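You operate a simulated robot arm through the tools that you are given. There is no shell and no other tool. Be economical: measure what you need, move in short steps, check, and stop when the job is done.

The job below is to be done with a simulated robot arm. You get a single attempt, and the scene is never put back.

TASK
Put the screen pack from the top of the doffing table on top of the white cup.

The check looks at the end state, three seconds after you hand in, the way a careful person would. Anything else that was tipped, shoved, dropped, spilled or broken makes it a failure.

THE ROBOT
A 6-joint arm with a two-finger parallel gripper, fixed in place. Base frame: the origin is at the foot of the arm, x ahead of it, y to its left, z up; the work surface is at about z = 0.8. Lengths are in m, angles in rad, forces in N, time in s.
With the tool pointing down near the work surface it reaches from about 0.24 to 0.64 m from the base axis. Its first joint turns from -1.152 to 1.152 rad. Payload 2.7 kg.
Tool frame: the origin (TCP) lies between the finger pads and is the grasp point; the fingertips stand 0.023 m ahead of it; z points along the fingers, y is the line along which they close. The gripper opens to 0.094 m. The fingers are 0.038 m wide and 0.01 m thick; the gripper's body (0.054 by 0.096 m) begins 0.039 m behind the TCP.
Orientation is that of the tool frame in the base frame, as [roll, pitch, yaw] about the fixed x, y, z axes, in that order (R = Rz(yaw) Ry(pitch) Rx(roll)). With the fingers straight down and closing along the base's y, the tool's x points along the base's -x, its y along +y and its z along -z.

THE INTERFACE
- The arm moves only by the tool play_rows. Its argument "moves" is a list of rows, each a list of 5 numbers: the opening, from 0 (shut) to 1 (fully open), then the shift along the base's x, y, z in m, then the turn about the base's z in rad. In form: [[grip, tx, ty, tz, twist], ...]. A call has 1 to 8 rows; each row shifts and turns the commanded pose from where the row before left it. A row lasts 0.2 s, in which the tool goes at most 0.05 m and 0.15 rad; a call with a longer step from one row to the next is refused whole, and so is a gripper value outside its range. Where a pose cannot be reached the arm comes as near as it can. A force on the tool above 40 N (or 10 N above the force at the start of the call, whichever is more), or a blocked arm, ends the call early, and 0.2 s more pass. Each finger travels about 0.045 m/s and halts on what it meets, pressing with about 38 N; the grip force reading is that of the motor and also rises with nothing between the fingers. The clock runs only during rows and for 0.2 s after the last one: add rows that do not move to give the fingers time. The reply holds the time, the measured pose of the TCP, the force on the tool along the base axes, the opening and the grip force, in the units named above and with some noise, and new pictures: "pictures" is both (left out), scene, wrist or none.
- Cameras (640 x 400 px; columns grow to the right, rows downward): "scene" is fixed at [0.051, -0.4056, 1.4224]; the picture's right is [0.96, -0.29, 0.00], its down [-0.13, -0.45, -0.89] and it looks along [0.25, 0.85, -0.47] (base axes); focal length 357 px, centre (320, 200). "wrist" rides on the gripper at [0.086, 0.016, -0.074] in the tool frame; the picture's right is [-0.18, 0.98, 0.00], its down [-0.58, -0.11, -0.81] and it looks along [-0.79, -0.15, 0.59] (tool axes); focal length 243 px, centre (320, 200). There is no depth. A picture from a camera that has moved, and an enlarged one, comes with that camera's place and axes in the base frame and with its lens. The place of the scene camera against the robot may be out by one fixed shift of up to 0.018 m in any direction.
- close_up(camera, box): a new picture of the part [left, top, right, bottom] of that camera's present view, enlarged. The clock stands still meanwhile.
- sign_off(): hands the job in; it is judged then, once.

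Work in short steps. Places have to be worked out from the pictures, the camera data and where the tool is seen: move nearer, look again, correct. Check each grasp and each placing, and mend what went wrong. You have 90 turns and 200 pictures in all, those below and enlarged ones among them. Open the gripper and draw the arm clear of the work before you hand the job in, unless the task says otherwise; then end with one line.

The tools are called after "Emit:" as name(argument=value, ...) on one line, values as JSON. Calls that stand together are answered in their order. play_rows: Moves the arm, as the interface text tells. Its arguments: {"type":"object","properties":{"moves":{"type":"array"},"pictures":{"type":"string","enum":["both","scene","wrist","none"]}},"required":["moves"]} The other tools are called the same way: close_up (camera, box) takes an enlarged picture of a part of a camera's view; sign_off () hands the job in.

At the start:

```text
clock: 0.0
ee_pos: [0.2558, 0.3191, 1.0398]
tcp_rot: [-3.141, 0.0, -3.14]
contact_force: [-0.2, -1.0, 0.2]
opening: 0.0941
finger_force: 0.0
```

scene: 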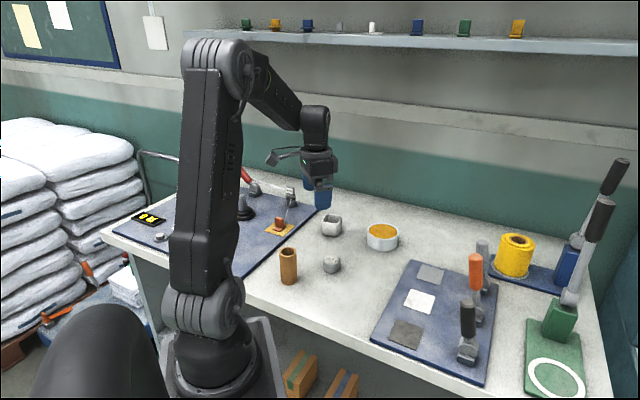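
wrist: 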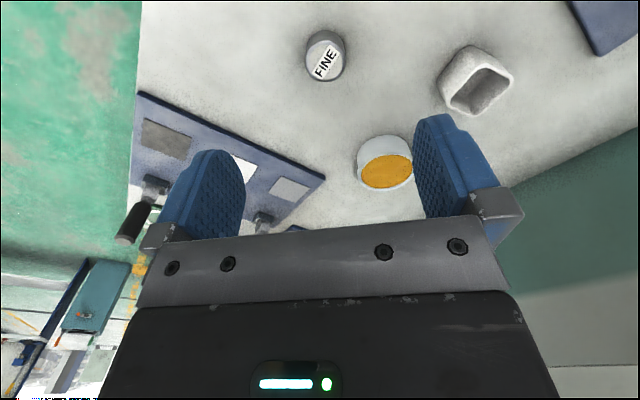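

The scene holds several small objects, so I'll enlarge the pictures to identify the screen pack, the doffing table and the white cup.

Emit:
close_up(camera="scene", box=[220, 170, 420, 295])

Emit:
close_up(camera="scene", box=[360, 220, 520, 390])

Emit:
close_up(camera="scene", box=[100, 160, 340, 290])

Emit:
close_up(camera="scene", box=[180, 0, 640, 120])

Emit:
close_up(camera="scene", box=[440, 150, 640, 400])

```text
3.20 times, centred on (320, 232) of scene
camera zoom: at [0.051, -0.4056, 1.4224], right [0.96, -0.29, 0.0], down [-0.13, -0.45, -0.89], along [0.25, 0.85, -0.47], focal length 1142 px, centre (320, 96)
```

zoom: 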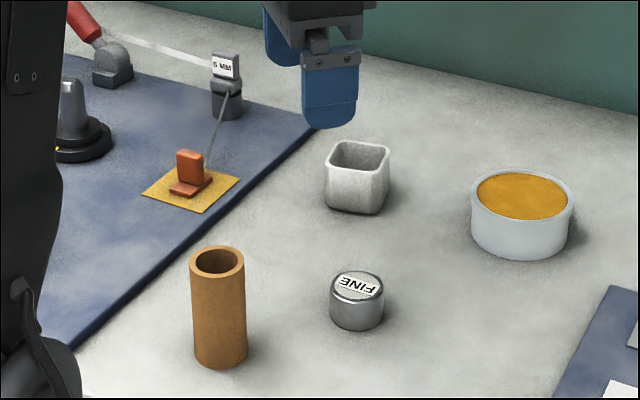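

```text
2.35 times, centred on (440, 305) of scene
camera zoom: at [0.051, -0.4056, 1.4224], right [0.96, -0.29, 0.0], down [-0.13, -0.45, -0.89], along [0.25, 0.85, -0.47], focal length 840 px, centre (38, -47)
```

zoom: 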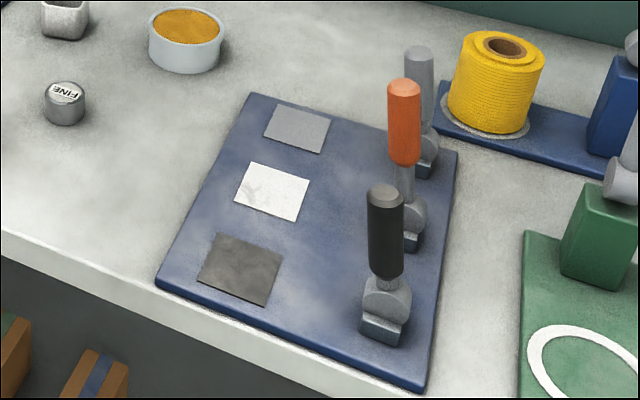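

```text
2.67 times, centred on (220, 225) of scene
camera zoom: at [0.051, -0.4056, 1.4224], right [0.96, -0.29, 0.0], down [-0.13, -0.45, -0.89], along [0.25, 0.85, -0.47], focal length 952 px, centre (587, 133)
```

zoom: 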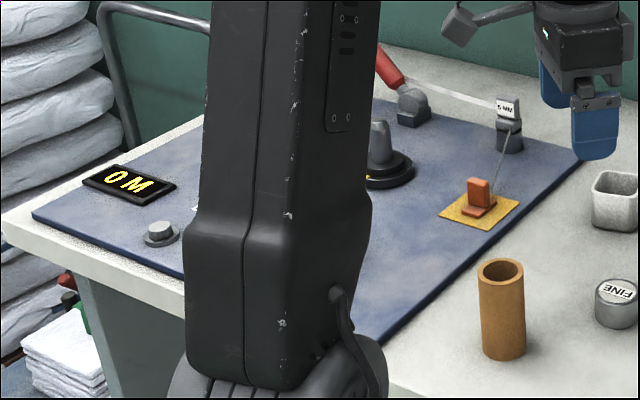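

```text
1.39 times, centred on (410, 60) of scene
camera zoom: at [0.051, -0.4056, 1.4224], right [0.96, -0.29, 0.0], down [-0.13, -0.45, -0.89], along [0.25, 0.85, -0.47], focal length 496 px, centre (195, 395)
```

zoom: 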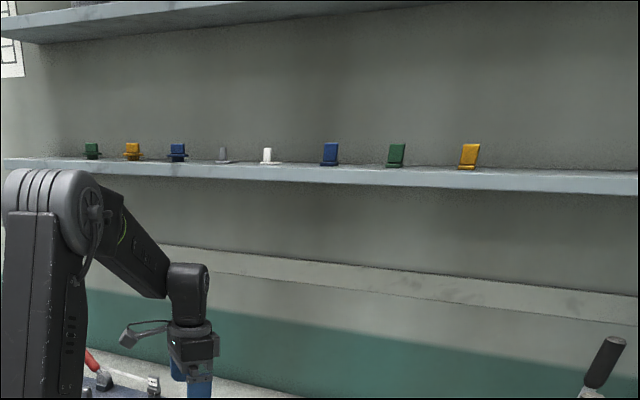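

```text
1.60 times, centred on (540, 275) of scene
camera zoom: at [0.051, -0.4056, 1.4224], right [0.96, -0.29, 0.0], down [-0.13, -0.45, -0.89], along [0.25, 0.85, -0.47], focal length 571 px, centre (-32, 80)
```

zoom: 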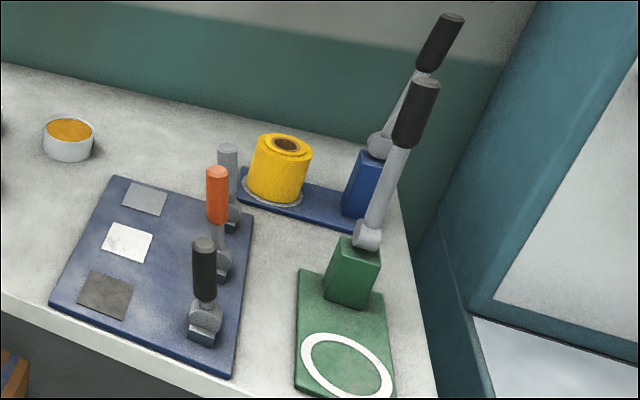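

FINE can at about (0.30, 0.32), square cup at about (0.355, 0.50), round tub at about (0.475, 0.385). I'll enlarge the wrist view to compare the sizes and colours of these three.

Emit:
close_up(camera="wrist", box=[290, 20, 530, 200])

Emit:
close_up(camera="scene", box=[310, 200, 410, 280])

Emit:
close_up(camera="scene", box=[0, 250, 160, 350])

```text
2.22 times, centred on (410, 110) of wrist
camera zoom: at [0.17, 0.3366, 1.1143], right [0.18, 0.98, 0.0], down [0.58, -0.11, 0.81], along [0.79, -0.15, -0.59], focal length 539 px, centre (120, 400)
```

zoom: 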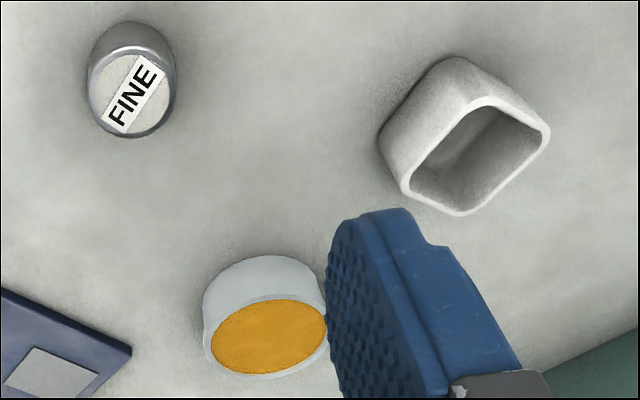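

```text
5.00 times, centred on (360, 240) of scene
camera zoom: at [0.051, -0.4056, 1.4224], right [0.96, -0.29, 0.0], down [-0.13, -0.45, -0.89], along [0.25, 0.85, -0.47], focal length 1784 px, centre (120, 0)
```

zoom: 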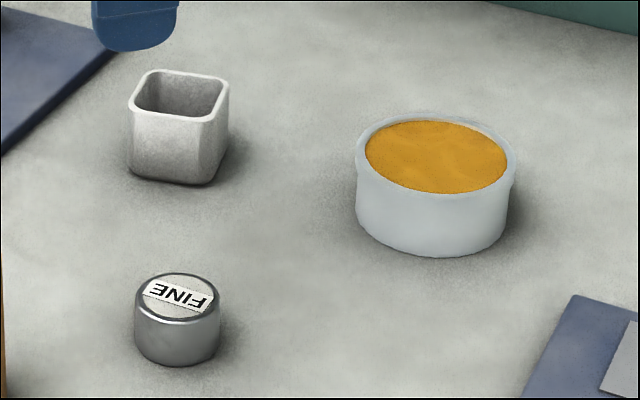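

```text
4.00 times, centred on (80, 300) of scene
camera zoom: at [0.051, -0.4056, 1.4224], right [0.96, -0.29, 0.0], down [-0.13, -0.45, -0.89], along [0.25, 0.85, -0.47], focal length 1428 px, centre (1280, -200)
```

zoom: 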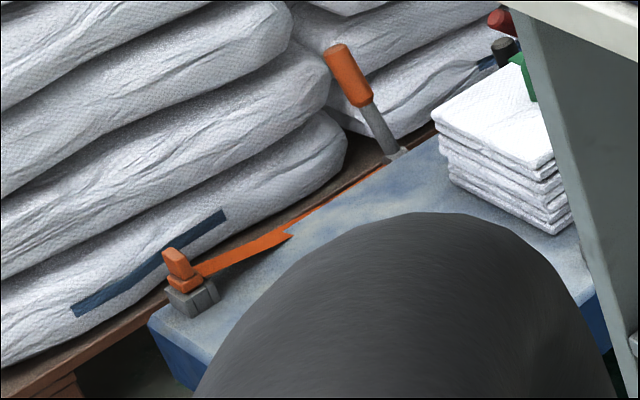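

The square white cup is the target, since the round tub is bluish and filled. The FINE can is about 0.046 m across, at roughly (0.293, 0.318). The brown tube stands behind it, near the wrist camera, so I'll twist the tool 90° while moving above the can.

Emit:
play_rows(moves=[[1, 0.005, 0, -0.005, 0.15], [1, 0.005, 0, -0.005, 0.15], [1, 0.005, 0, -0.005, 0.15], [1, 0.005, 0, -0.005, 0.15], [1, 0.005, 0, -0.01, 0.15], [1, 0.005, 0, -0.01, 0.15], [1, 0.005, 0, -0.01, 0.15], [1, 0.002, 0, -0.01, 0.15]], pictures="none")

Emit:
play_rows(moves=[[1, 0, 0, -0.01, 0.15], [1, 0, 0, -0.01, 0.15], [1, 0, 0, -0.01, 0.07], [1, 0, 0, 0, 0]])

```text
clock: 1.8
ee_pos: [0.2925, 0.3205, 0.9806]
tcp_rot: [-3.141, 0.001, -1.938]
contact_force: [-0.8, 0.1, 0.1]
opening: 0.0941
finger_force: 0.1
```

```text
clock: 2.8
ee_pos: [0.2924, 0.3188, 0.9501]
tcp_rot: [3.141, 0.0, -1.571]
contact_force: [-0.4, 0.4, 0.0]
opening: 0.0941
finger_force: 0.0
camera wrist: at [0.2777, 0.2335, 1.0248], right [-0.98, 0.18, 0.0], down [0.11, 0.58, 0.81], along [0.15, 0.79, -0.59], focal length 243 px, centre (320, 200)
```

scene: 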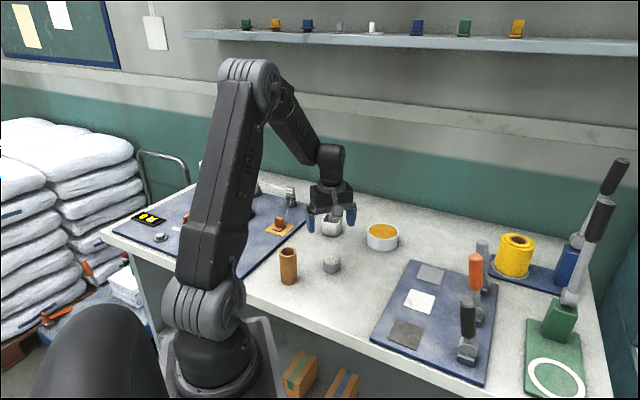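
wrist: 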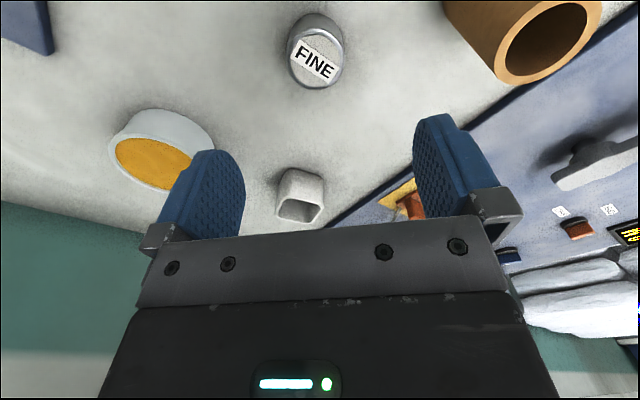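

From the wrist view the can is at about (0.297, 0.315). I'll shift there, drop to z≈0.875 just above it, and look again.

Emit:
play_rows(moves=[[1, 0.0045, -0.0035, -0.025, 0], [1, 0, 0, -0.025, 0], [1, 0, 0, -0.02, 0], [1, 0, 0, -0.005, 0], [1, 0, 0, 0, 0]])

Emit:
close_up(camera="scene", box=[270, 190, 410, 290])

```text
clock: 4.0
ee_pos: [0.2985, 0.3153, 0.8748]
tcp_rot: [3.141, 0.001, -1.572]
contact_force: [0.1, -0.6, 0.3]
opening: 0.094
finger_force: 0.1
camera wrist: at [0.2827, 0.23, 0.9491], right [-0.98, 0.19, 0.0], down [0.11, 0.58, 0.81], along [0.15, 0.79, -0.59], focal length 243 px, centre (320, 200)
```

scene: 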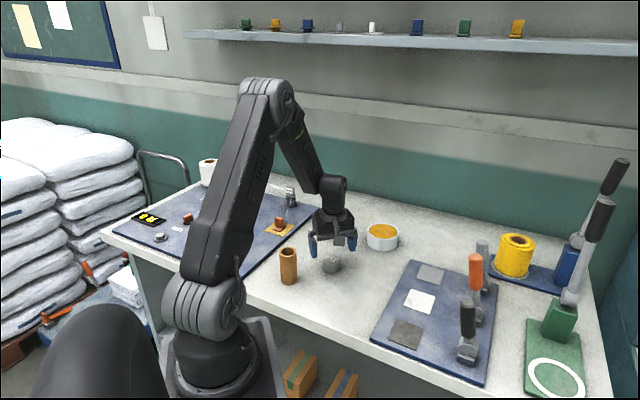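
wrist: 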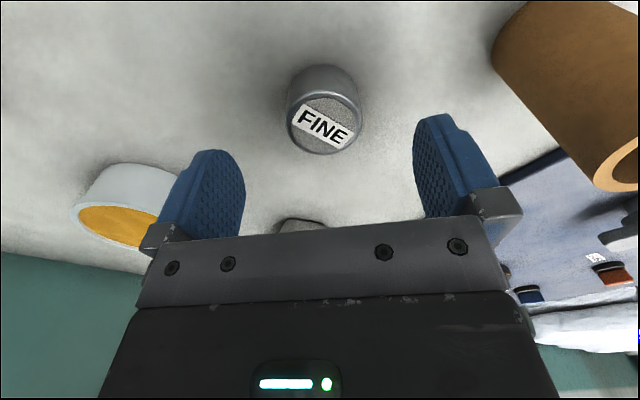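

```text
4.00 times, centred on (340, 240) of scene
camera zoom: at [0.051, -0.4056, 1.4224], right [0.96, -0.29, 0.0], down [-0.13, -0.45, -0.89], along [0.25, 0.85, -0.47], focal length 1428 px, centre (240, 40)
```

zoom: 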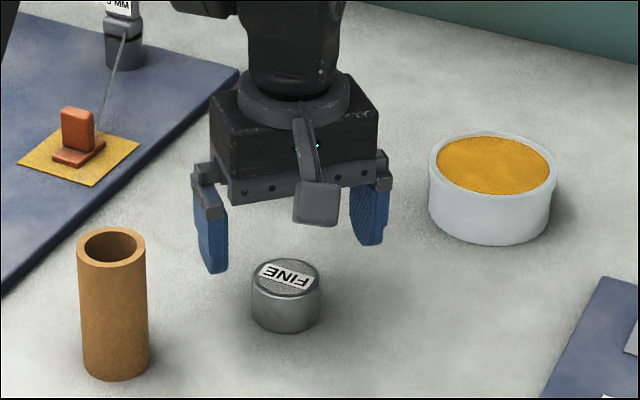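

The can's top is at about z 0.83, it is about 0.042 m across, and it is centred at about (0.297, 0.317). I'll descend to TCP z≈0.831, leaving the fingertips about 8 mm above the table.

Emit:
play_rows(moves=[[1, -0.0015, 0.0015, -0.02, 0], [1, 0, 0, -0.015, 0], [1, 0, 0, -0.008, 0], [1, 0, 0, 0, 0]])

Emit:
close_up(camera="scene", box=[270, 190, 410, 290])

```text
clock: 5.0
ee_pos: [0.2959, 0.3175, 0.8322]
tcp_rot: [-3.142, 0.0, -1.574]
contact_force: [0.1, 0.6, 0.0]
opening: 0.0938
finger_force: 0.0
camera wrist: at [0.2808, 0.2321, 0.9062], right [-0.98, 0.19, 0.0], down [0.11, 0.58, 0.81], along [0.15, 0.79, -0.59], focal length 243 px, centre (320, 200)
```

scene: 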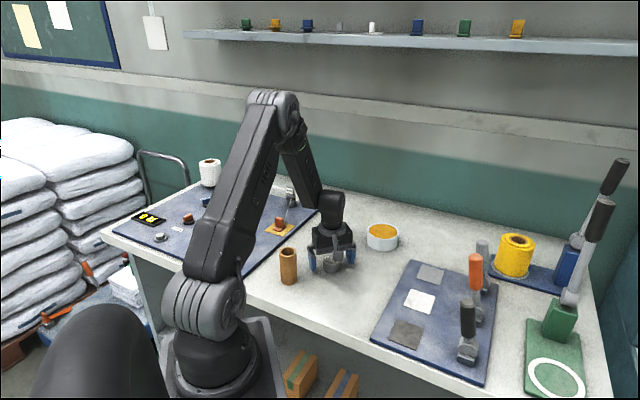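
wrist: 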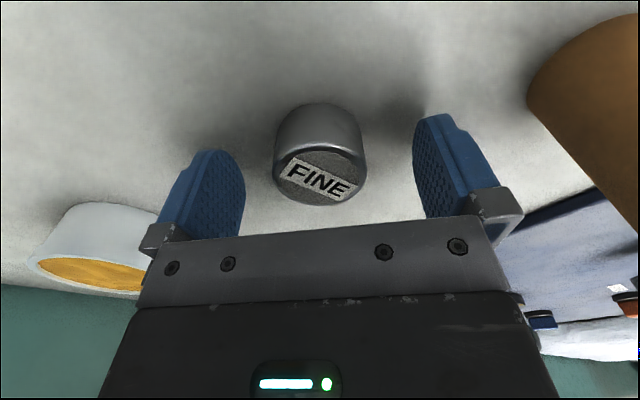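

```text
4.00 times, centred on (340, 240) of scene
camera zoom: at [0.051, -0.4056, 1.4224], right [0.96, -0.29, 0.0], down [-0.13, -0.45, -0.89], along [0.25, 0.85, -0.47], focal length 1428 px, centre (240, 40)
```

zoom: 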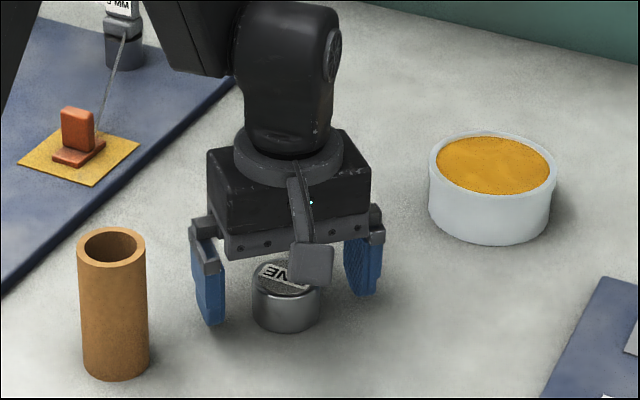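

The can sits centred between the fingers. I'll close on it.

Emit:
play_rows(moves=[[0.6, 0, 0, 0, 0], [0.45, 0, 0, 0, 0], [0.3, 0, 0, 0, 0], [0.3, 0, 0, 0, 0], [0.3, 0, 0, 0, 0], [0.2, 0, 0, 0, 0]], pictures="wrist")

```text
clock: 6.4
ee_pos: [0.2967, 0.3174, 0.8322]
tcp_rot: [-3.141, 0.001, -1.573]
contact_force: [0.5, -0.6, -0.9]
opening: 0.0435
finger_force: 37.7
camera wrist: at [0.2808, 0.232, 0.9064], right [-0.98, 0.19, 0.0], down [0.11, 0.58, 0.81], along [0.15, 0.79, -0.59], focal length 243 px, centre (320, 200)
```

wrist: 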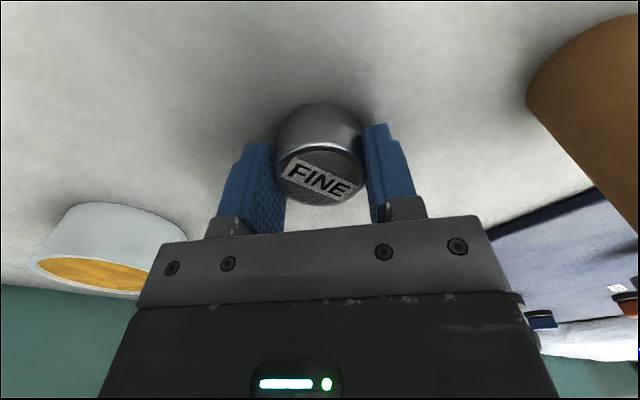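

The can is gripped, with the opening at 0.0435 m and 38 N. I'll lift it and look at the cup.

Emit:
play_rows(moves=[[0.2, 0, 0, 0.02, 0], [0.2, 0, 0, 0.03, 0], [0.2, 0, 0, 0.04, 0], [0.2, 0, 0, 0.04, 0], [0.2, 0, 0.02, 0.01, 0], [0.2, 0.01, 0.03, 0, 0], [0.2, 0.01, 0.02, 0, 0], [0.2, 0, 0, 0, 0]])

Emit:
close_up(camera="wrist", box=[200, 100, 440, 250])

Emit:
close_up(camera="scene", box=[270, 180, 410, 280])

```text
clock: 8.2
ee_pos: [0.3151, 0.3884, 0.9702]
tcp_rot: [3.141, 0.001, -1.574]
contact_force: [0.1, -0.2, -1.4]
opening: 0.0435
finger_force: 38.3
camera wrist: at [0.2993, 0.3026, 1.0453], right [-0.98, 0.19, 0.0], down [0.11, 0.58, 0.81], along [0.15, 0.79, -0.59], focal length 243 px, centre (320, 200)
```

scene: 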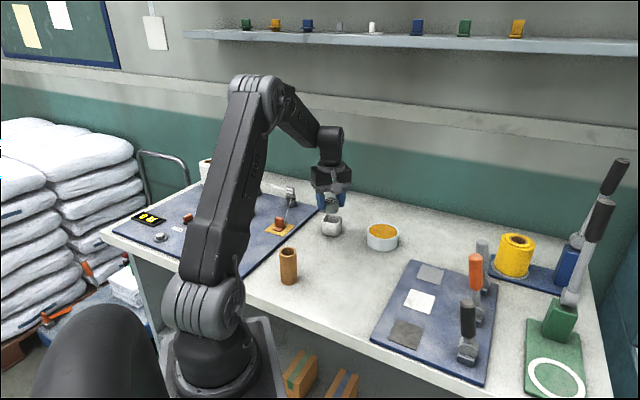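
wrist: 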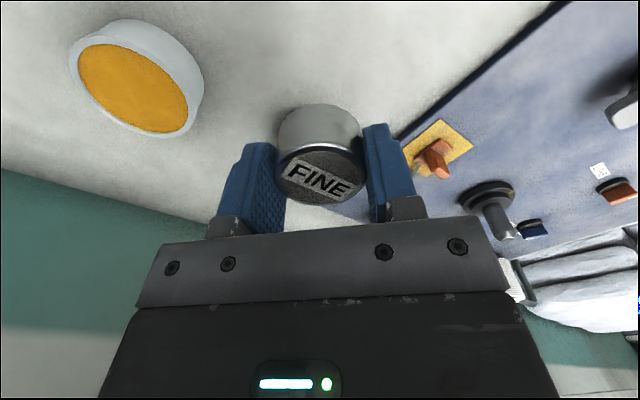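

```text
2.67 times, centred on (320, 175) of wrist
camera zoom: at [0.2993, 0.3026, 1.0453], right [-0.98, 0.19, 0.0], down [0.11, 0.58, 0.81], along [0.15, 0.79, -0.59], focal length 647 px, centre (320, 267)
```

zoom: 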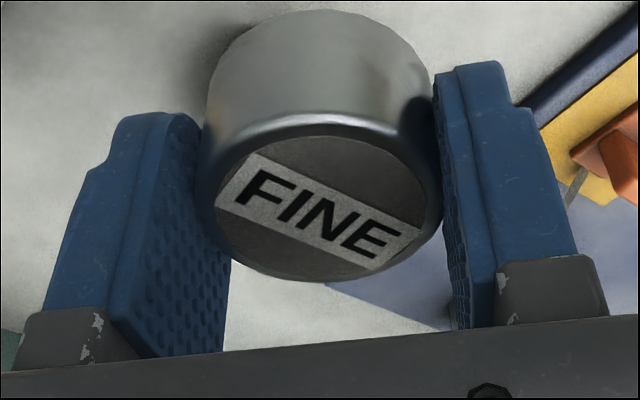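

```text
4.00 times, centred on (340, 230) of scene
camera zoom: at [0.051, -0.4056, 1.4224], right [0.96, -0.29, 0.0], down [-0.13, -0.45, -0.89], along [0.25, 0.85, -0.47], focal length 1428 px, centre (240, 80)
```

zoom: 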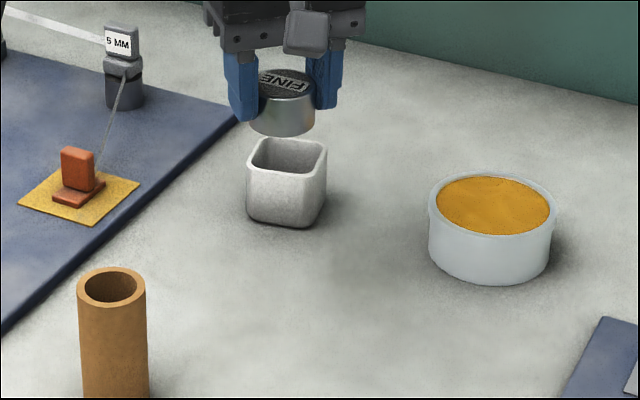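

The can is secure and hangs level. I'll move above the cup at about (0.351, 0.494), staying high, so the wrist camera sees its rim below the can.

Emit:
play_rows(moves=[[0.2, 0.01, 0.03, 0.01, 0], [0.2, 0.01, 0.03, 0.01, 0], [0.2, 0.01, 0.03, 0, 0], [0.2, 0.006, 0.016, 0, 0], [0.2, 0, 0, 0, 0]])

Emit:
close_up(camera="wrist", box=[240, 0, 400, 100])

Emit:
close_up(camera="scene", box=[290, 170, 390, 250])

```text
clock: 9.4
ee_pos: [0.3522, 0.4939, 0.9908]
tcp_rot: [-3.141, 0.0, -1.573]
contact_force: [0.2, 1.0, -0.4]
opening: 0.0438
finger_force: 37.8
camera wrist: at [0.3369, 0.4075, 1.0655], right [-0.98, 0.19, 0.0], down [0.11, 0.58, 0.81], along [0.15, 0.79, -0.59], focal length 243 px, centre (320, 200)
```

scene: 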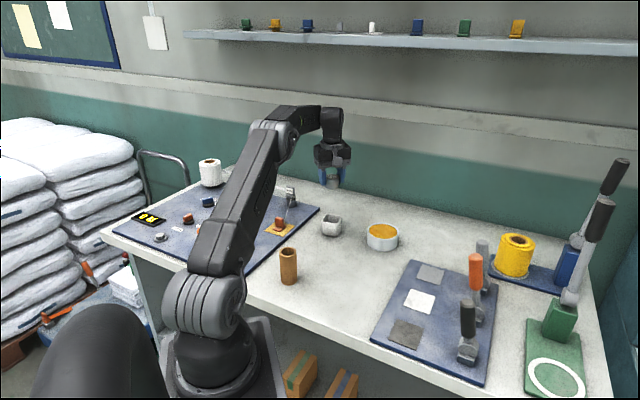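
wrist: 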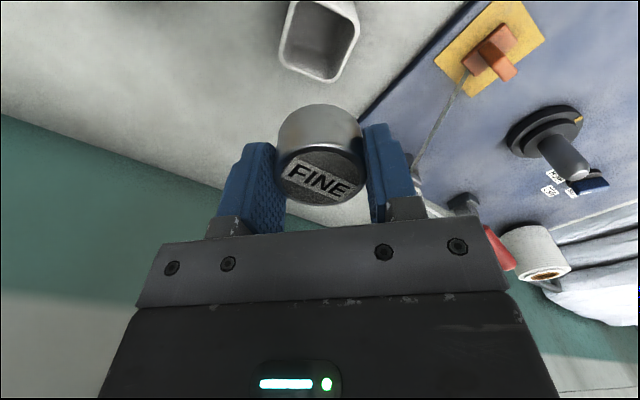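

```text
4.00 times, centred on (320, 50) of wrist
camera zoom: at [0.3369, 0.4075, 1.0655], right [-0.98, 0.19, 0.0], down [0.11, 0.58, 0.81], along [0.15, 0.79, -0.59], focal length 970 px, centre (320, 800)
```

zoom: 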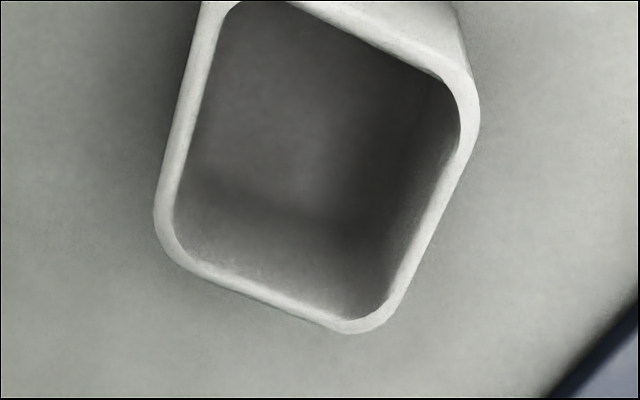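

```text
5.00 times, centred on (340, 210) of scene
camera zoom: at [0.051, -0.4056, 1.4224], right [0.96, -0.29, 0.0], down [-0.13, -0.45, -0.89], along [0.25, 0.85, -0.47], focal length 1784 px, centre (220, 150)
```

zoom: 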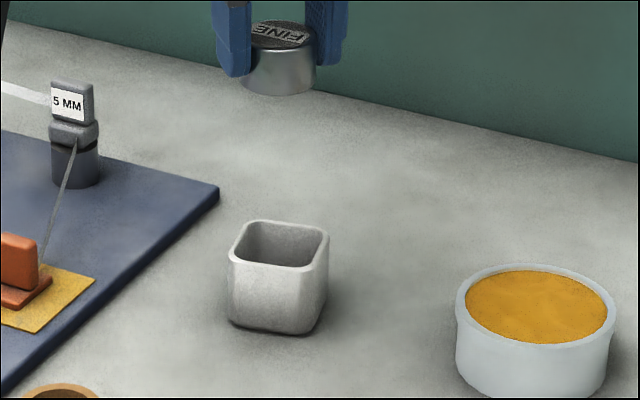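

The can seems slightly narrower than the cup's opening: 0.0435 m against roughly 0.047 m. Whether it rests on the rim or drops in therefore matters. I'll step back 12 mm in y to get the whole rim in view and measure it.

Emit:
play_rows(moves=[[0.2, 0, -0.012, 0, 0], [0.2, 0, 0, 0, 0]], pictures="none")

Emit:
close_up(camera="wrist", box=[240, 0, 400, 100])

Emit:
close_up(camera="wrist", box=[240, 90, 400, 220])

Emit:
close_up(camera="scene", box=[310, 205, 360, 245])

```text
clock: 10.0
ee_pos: [0.3532, 0.4812, 0.9923]
tcp_rot: [3.14, 0.001, -1.574]
contact_force: [0.7, -0.8, -1.2]
opening: 0.0436
finger_force: 38.1
```

```text
4.00 times, centred on (320, 50) of wrist
camera zoom: at [0.3364, 0.3959, 1.066], right [-0.98, 0.19, 0.0], down [0.11, 0.58, 0.81], along [0.15, 0.79, -0.59], focal length 970 px, centre (320, 800)
```

zoom: 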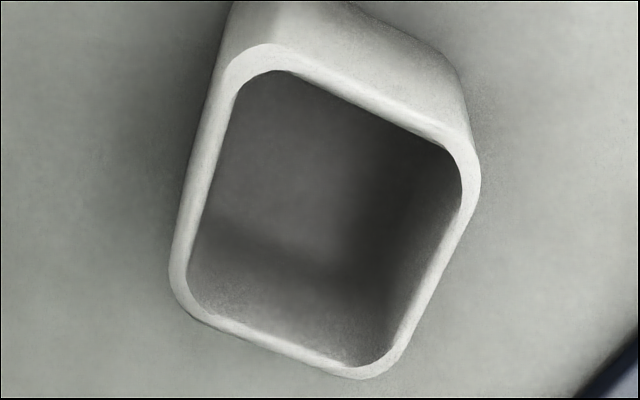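

```text
3.08 times, centred on (320, 155) of wrist
camera zoom: at [0.3364, 0.3959, 1.066], right [-0.98, 0.19, 0.0], down [0.11, 0.58, 0.81], along [0.15, 0.79, -0.59], focal length 746 px, centre (320, 338)
```

zoom: 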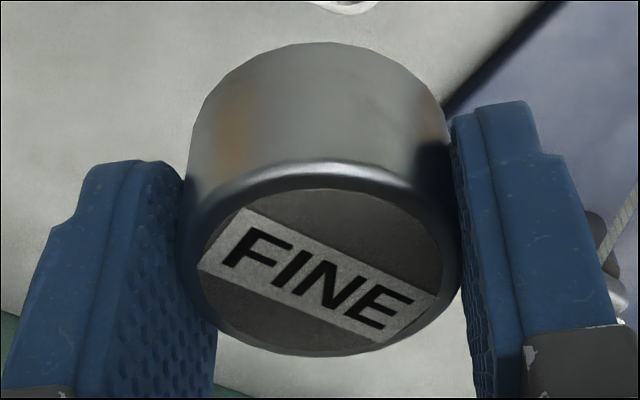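

```text
10.00 times, centred on (335, 225) of scene
camera zoom: at [0.051, -0.4056, 1.4224], right [0.96, -0.29, 0.0], down [-0.13, -0.45, -0.89], along [0.25, 0.85, -0.47], focal length 3569 px, centre (170, -50)
```

zoom: 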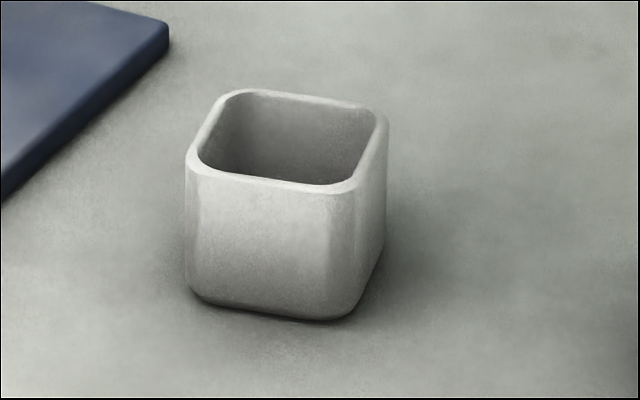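

At z≈0.85 the opening measures about 0.048 m square, so a centred can would drop inside. Before settling how to place it, I'll check the round tub's colour and fill against the cup once more.

Emit:
close_up(camera="scene", box=[300, 205, 420, 265])

Emit:
close_up(camera="wrist", box=[0, 0, 400, 200])

Emit:
close_up(camera="scene", box=[130, 150, 310, 260])

```text
5.33 times, centred on (360, 235) of scene
camera zoom: at [0.051, -0.4056, 1.4224], right [0.96, -0.29, 0.0], down [-0.13, -0.45, -0.89], along [0.25, 0.85, -0.47], focal length 1903 px, centre (107, 13)
```

zoom: 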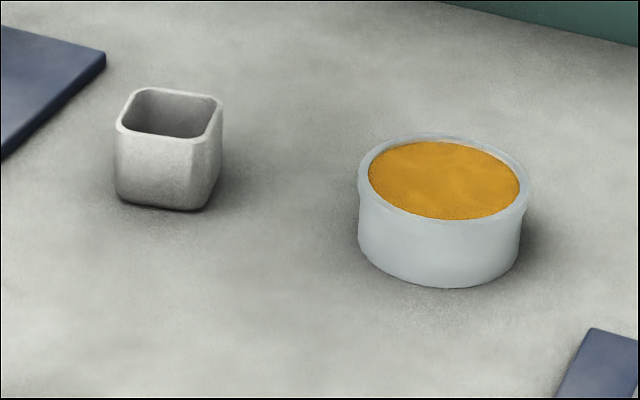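

```text
1.60 times, centred on (200, 100) of wrist
camera zoom: at [0.3364, 0.3959, 1.066], right [-0.98, 0.19, 0.0], down [0.11, 0.58, 0.81], along [0.15, 0.79, -0.59], focal length 388 px, centre (512, 360)
```

zoom: 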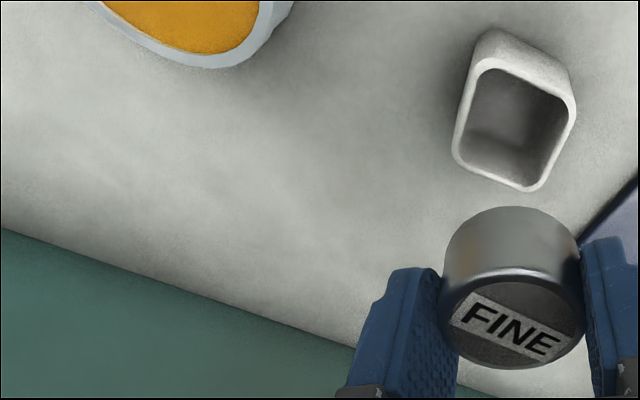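

```text
3.56 times, centred on (220, 205) of scene
camera zoom: at [0.051, -0.4056, 1.4224], right [0.96, -0.29, 0.0], down [-0.13, -0.45, -0.89], along [0.25, 0.85, -0.47], focal length 1269 px, centre (676, 182)
```

zoom: 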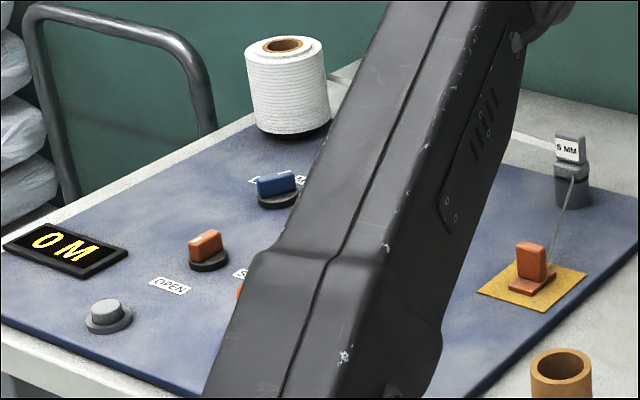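

The square vessel is the white cup and the tub is pale blue, so I'll rest the can on the cup's rim. A can 0.0435 m wide is stable on a 0.048 m opening if it bridges one corner, so I'll use the corner nearest the camera. That puts the can's centre at about (0.358, 0.470). I'll lower it to just above the rim and check.

Emit:
play_rows(moves=[[0.2, 0.0055, -0.0093, -0.01, 0], [0.2, 0, 0, -0.03, 0], [0.2, 0, 0, -0.025, 0], [0.2, 0, 0, -0.02, 0], [0.2, 0, 0, -0.007, 0], [0.2, 0, 0, 0, 0]])

Emit:
close_up(camera="scene", box=[300, 195, 364, 245])

Emit:
close_up(camera="wrist", box=[240, 60, 400, 220])

```text
clock: 11.4
ee_pos: [0.3583, 0.4725, 0.8997]
tcp_rot: [3.141, 0.0, -1.572]
contact_force: [0.0, -0.4, -1.0]
opening: 0.0437
finger_force: 38.2
camera wrist: at [0.3424, 0.3867, 0.9744], right [-0.98, 0.19, 0.0], down [0.11, 0.58, 0.81], along [0.15, 0.79, -0.59], focal length 243 px, centre (320, 200)
```

scene: 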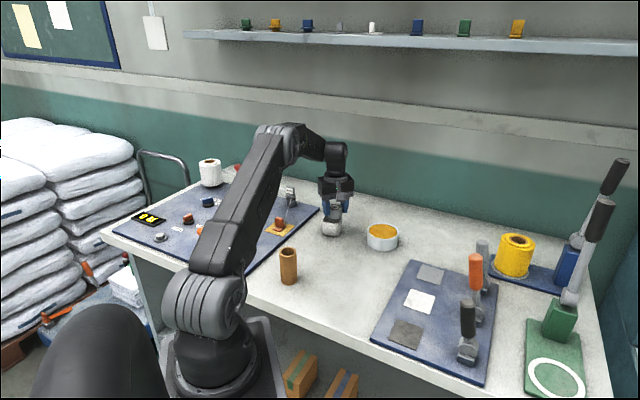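
wrist: 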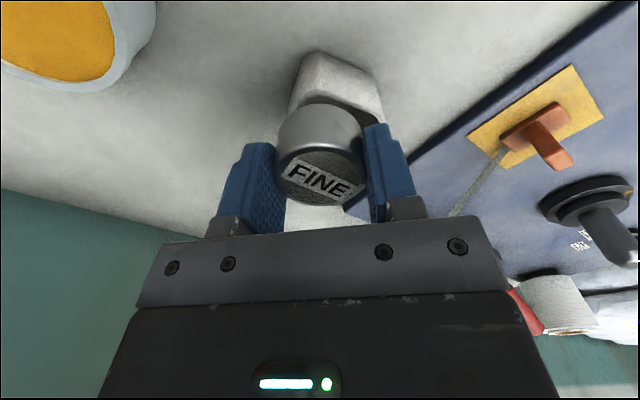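

```text
8.00 times, centred on (332, 220) of scene
camera zoom: at [0.051, -0.4056, 1.4224], right [0.96, -0.29, 0.0], down [-0.13, -0.45, -0.89], along [0.25, 0.85, -0.47], focal length 2855 px, centre (224, 40)
```

zoom: 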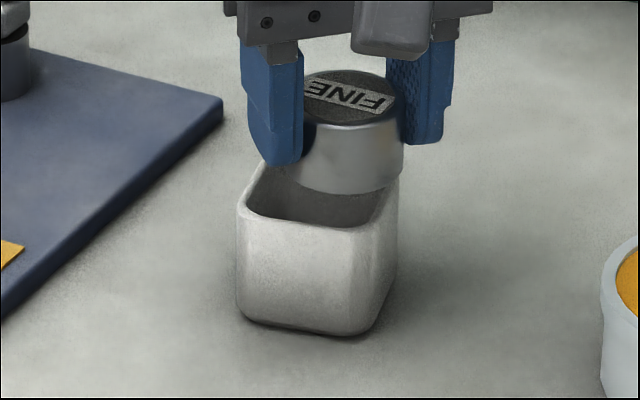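

```text
2.50 times, centred on (320, 140) of wrist
camera zoom: at [0.3424, 0.3867, 0.9744], right [-0.98, 0.19, 0.0], down [0.11, 0.58, 0.81], along [0.15, 0.79, -0.59], focal length 606 px, centre (320, 350)
```

zoom: 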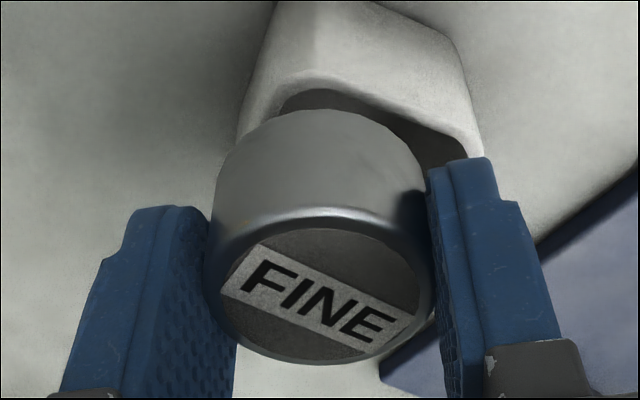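

The projected landing point puts the can's centre about 10–12 mm inside both walls of that corner, as intended. I'll lower it slowly until it touches.

Emit:
play_rows(moves=[[0.2, 0, 0, -0.008, 0], [0.2, 0, 0, -0.004, 0], [0.2, 0, 0, -0.002, 0], [0.2, 0, 0, 0, 0]], pictures="none")

Emit:
close_up(camera="scene", box=[300, 195, 364, 245])

```text
clock: 12.4
ee_pos: [0.3588, 0.4737, 0.8856]
tcp_rot: [-3.141, -0.001, -1.571]
contact_force: [-0.7, -0.3, -0.8]
opening: 0.0437
finger_force: 37.6
```

```text
8.00 times, centred on (332, 220) of scene
camera zoom: at [0.051, -0.4056, 1.4224], right [0.96, -0.29, 0.0], down [-0.13, -0.45, -0.89], along [0.25, 0.85, -0.47], focal length 2855 px, centre (224, 40)
```

zoom: 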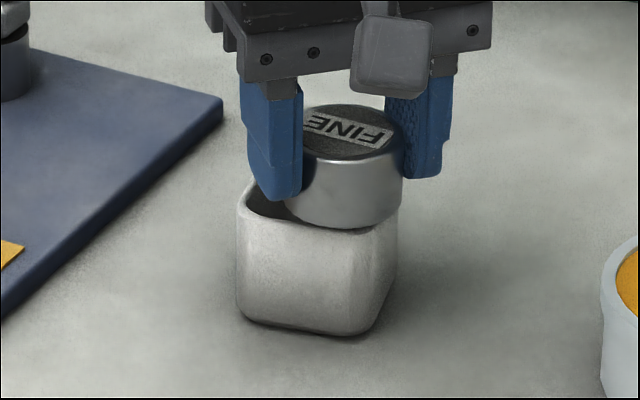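

There is no contact yet at z=0.8856. I'll continue down in 2 mm steps.

Emit:
play_rows(moves=[[0.2, 0, 0, -0.002, 0], [0.2, 0, 0, -0.001, 0], [0.2, 0, 0, 0, 0]], pictures="none")

Emit:
play_rows(moves=[[0.2, 0, 0, -0.001, 0], [0.2, 0, 0, -0.001, 0], [0.2, 0, 0, 0, 0]], pictures="none")

Emit:
close_up(camera="scene", box=[300, 195, 364, 245])

```text
clock: 13.2
ee_pos: [0.3573, 0.4717, 0.882]
tcp_rot: [-3.14, 0.001, -1.572]
contact_force: [-0.5, -0.2, -1.5]
opening: 0.0435
finger_force: 38.2
```

```text
clock: 14.0
ee_pos: [0.3573, 0.4721, 0.8818]
tcp_rot: [-3.14, 0.001, -1.573]
contact_force: [-1.2, -0.8, 6.4]
opening: 0.0434
finger_force: 38.4
```

```text
8.00 times, centred on (332, 220) of scene
camera zoom: at [0.0509, -0.4058, 1.4223], right [0.96, -0.29, 0.0], down [-0.13, -0.45, -0.89], along [0.25, 0.85, -0.47], focal length 2855 px, centre (224, 40)
```

zoom: 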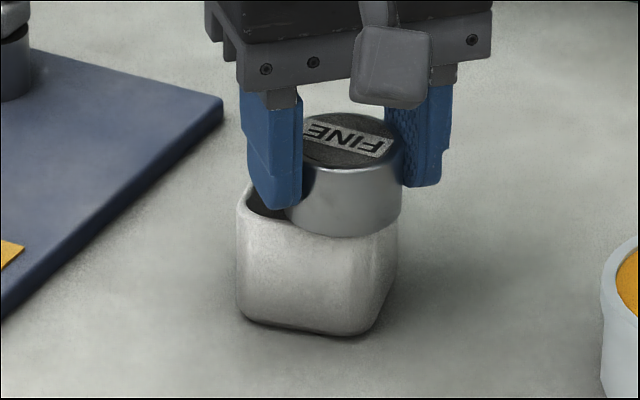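

There is contact: 6 N upward at z=0.882, with the can bottom on the rim at about z=0.85. I'll ease the load off and open the fingers in small steps.

Emit:
play_rows(moves=[[0.2, 0, 0, 0.001, 0], [0.47, 0, 0, 0, 0], [0.5, 0, 0, 0, 0], [0.53, 0, 0, 0, 0], [0.56, 0, 0, 0, 0]], pictures="wrist")

Emit:
close_up(camera="scene", box=[300, 195, 364, 245])

```text
clock: 15.2
ee_pos: [0.357, 0.4727, 0.8825]
tcp_rot: [3.141, 0.0, -1.573]
contact_force: [0.0, -0.5, -1.7]
opening: 0.0527
finger_force: 0.0
camera wrist: at [0.3419, 0.3865, 0.9561], right [-0.98, 0.19, 0.0], down [0.11, 0.58, 0.81], along [0.15, 0.79, -0.59], focal length 243 px, centre (320, 200)
```

wrist: 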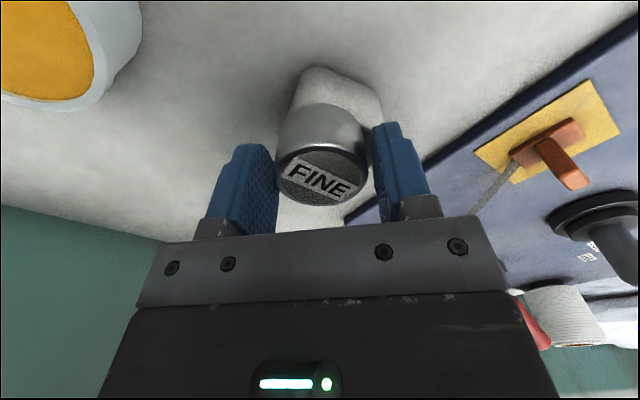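

```text
8.00 times, centred on (332, 220) of scene
camera zoom: at [0.051, -0.4056, 1.4224], right [0.96, -0.29, 0.0], down [-0.13, -0.45, -0.89], along [0.25, 0.85, -0.47], focal length 2855 px, centre (224, 40)
```

zoom: 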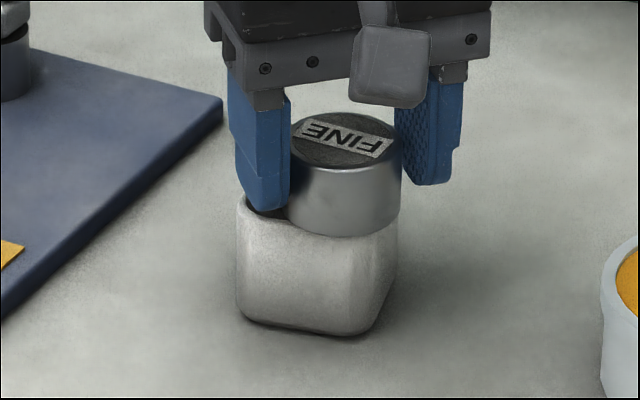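

The can stays level on the rim with the fingers free. I'll open further and rise straight up.

Emit:
play_rows(moves=[[0.65, 0, 0, 0, 0], [0.75, 0, 0, 0, 0], [0.8, 0, 0, 0.01, 0], [0.8, 0, 0, 0.03, 0], [0.8, 0, 0, 0.04, 0], [0.8, 0, 0, 0.04, 0], [0.8, 0, -0.03, 0.02, 0], [0.8, 0, -0.04, 0, 0]])

Emit:
close_up(camera="scene", box=[300, 195, 364, 245])

```text
clock: 17.0
ee_pos: [0.3566, 0.4018, 1.0209]
tcp_rot: [-3.142, 0.001, -1.573]
contact_force: [-0.6, -0.5, 0.4]
opening: 0.0753
finger_force: 0.1
camera wrist: at [0.3412, 0.3153, 1.0965], right [-0.98, 0.19, 0.0], down [0.11, 0.58, 0.81], along [0.15, 0.79, -0.59], focal length 243 px, centre (320, 200)
```

scene: 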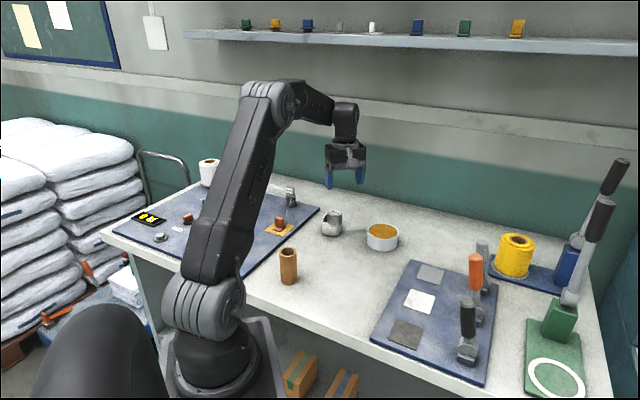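
wrist: 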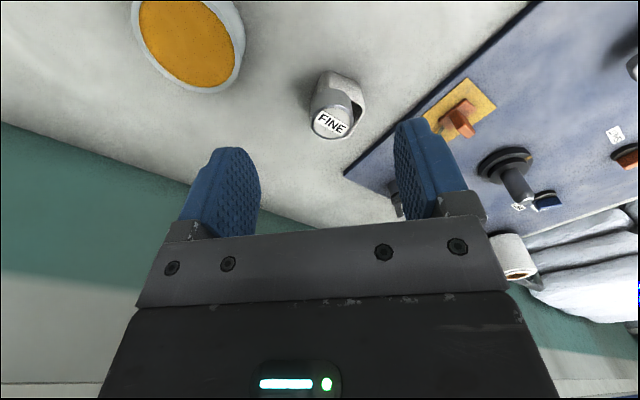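

```text
8.00 times, centred on (332, 220) of scene
camera zoom: at [0.051, -0.4056, 1.4223], right [0.96, -0.29, 0.0], down [-0.13, -0.45, -0.89], along [0.25, 0.85, -0.47], focal length 2855 px, centre (224, 40)
```

zoom: 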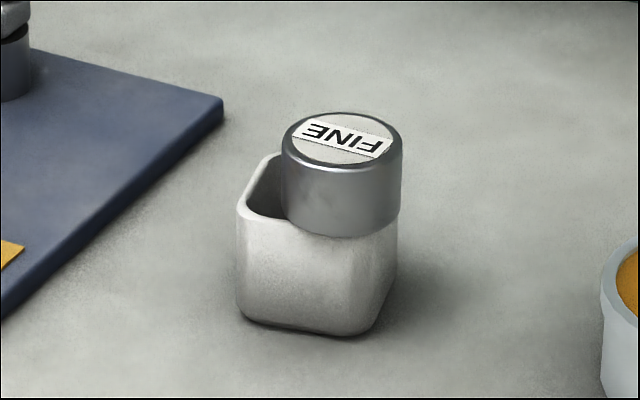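

The pack sits level on the cup's rim, and nothing else has moved. I'll draw the arm further back and confirm it stays put.

Emit:
play_rows(moves=[[1, 0, -0.04, 0.01, 0], [1, 0, -0.04, 0.01, 0], [1, 0, 0, 0, 0], [1, 0, 0, 0, 0], [1, 0, 0, 0, 0]], pictures="none")

Emit:
close_up(camera="scene", box=[270, 180, 410, 290])

```text
clock: 18.2
ee_pos: [0.3575, 0.3222, 1.04]
tcp_rot: [-3.141, 0.001, -1.574]
contact_force: [0.4, 0.0, -0.2]
opening: 0.0939
finger_force: 0.0
```

```text
3.64 times, centred on (340, 235) of scene
camera zoom: at [0.0509, -0.4056, 1.4224], right [0.96, -0.29, 0.0], down [-0.13, -0.45, -0.89], along [0.25, 0.85, -0.47], focal length 1298 px, centre (247, 73)
```

zoom: 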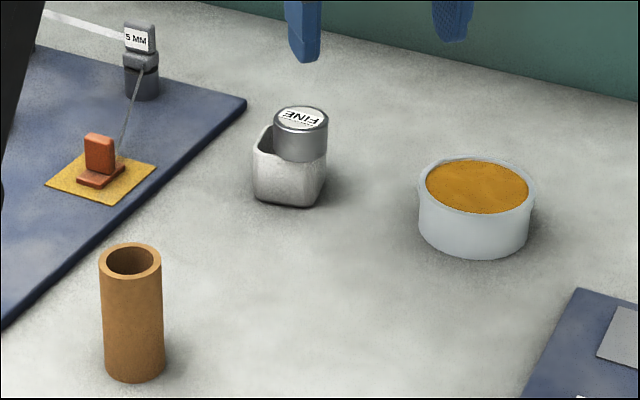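

The pack is resting steadily on the cup, the gripper is open and the arm is clear, so I'm handing in.

Emit:
sign_off()

```text
The job is handed in.
```

The screen pack (the can marked "FINE") is resting level on one corner of the white square cup's rim, off-centre because centred it would have dropped inside; nothing else was moved.
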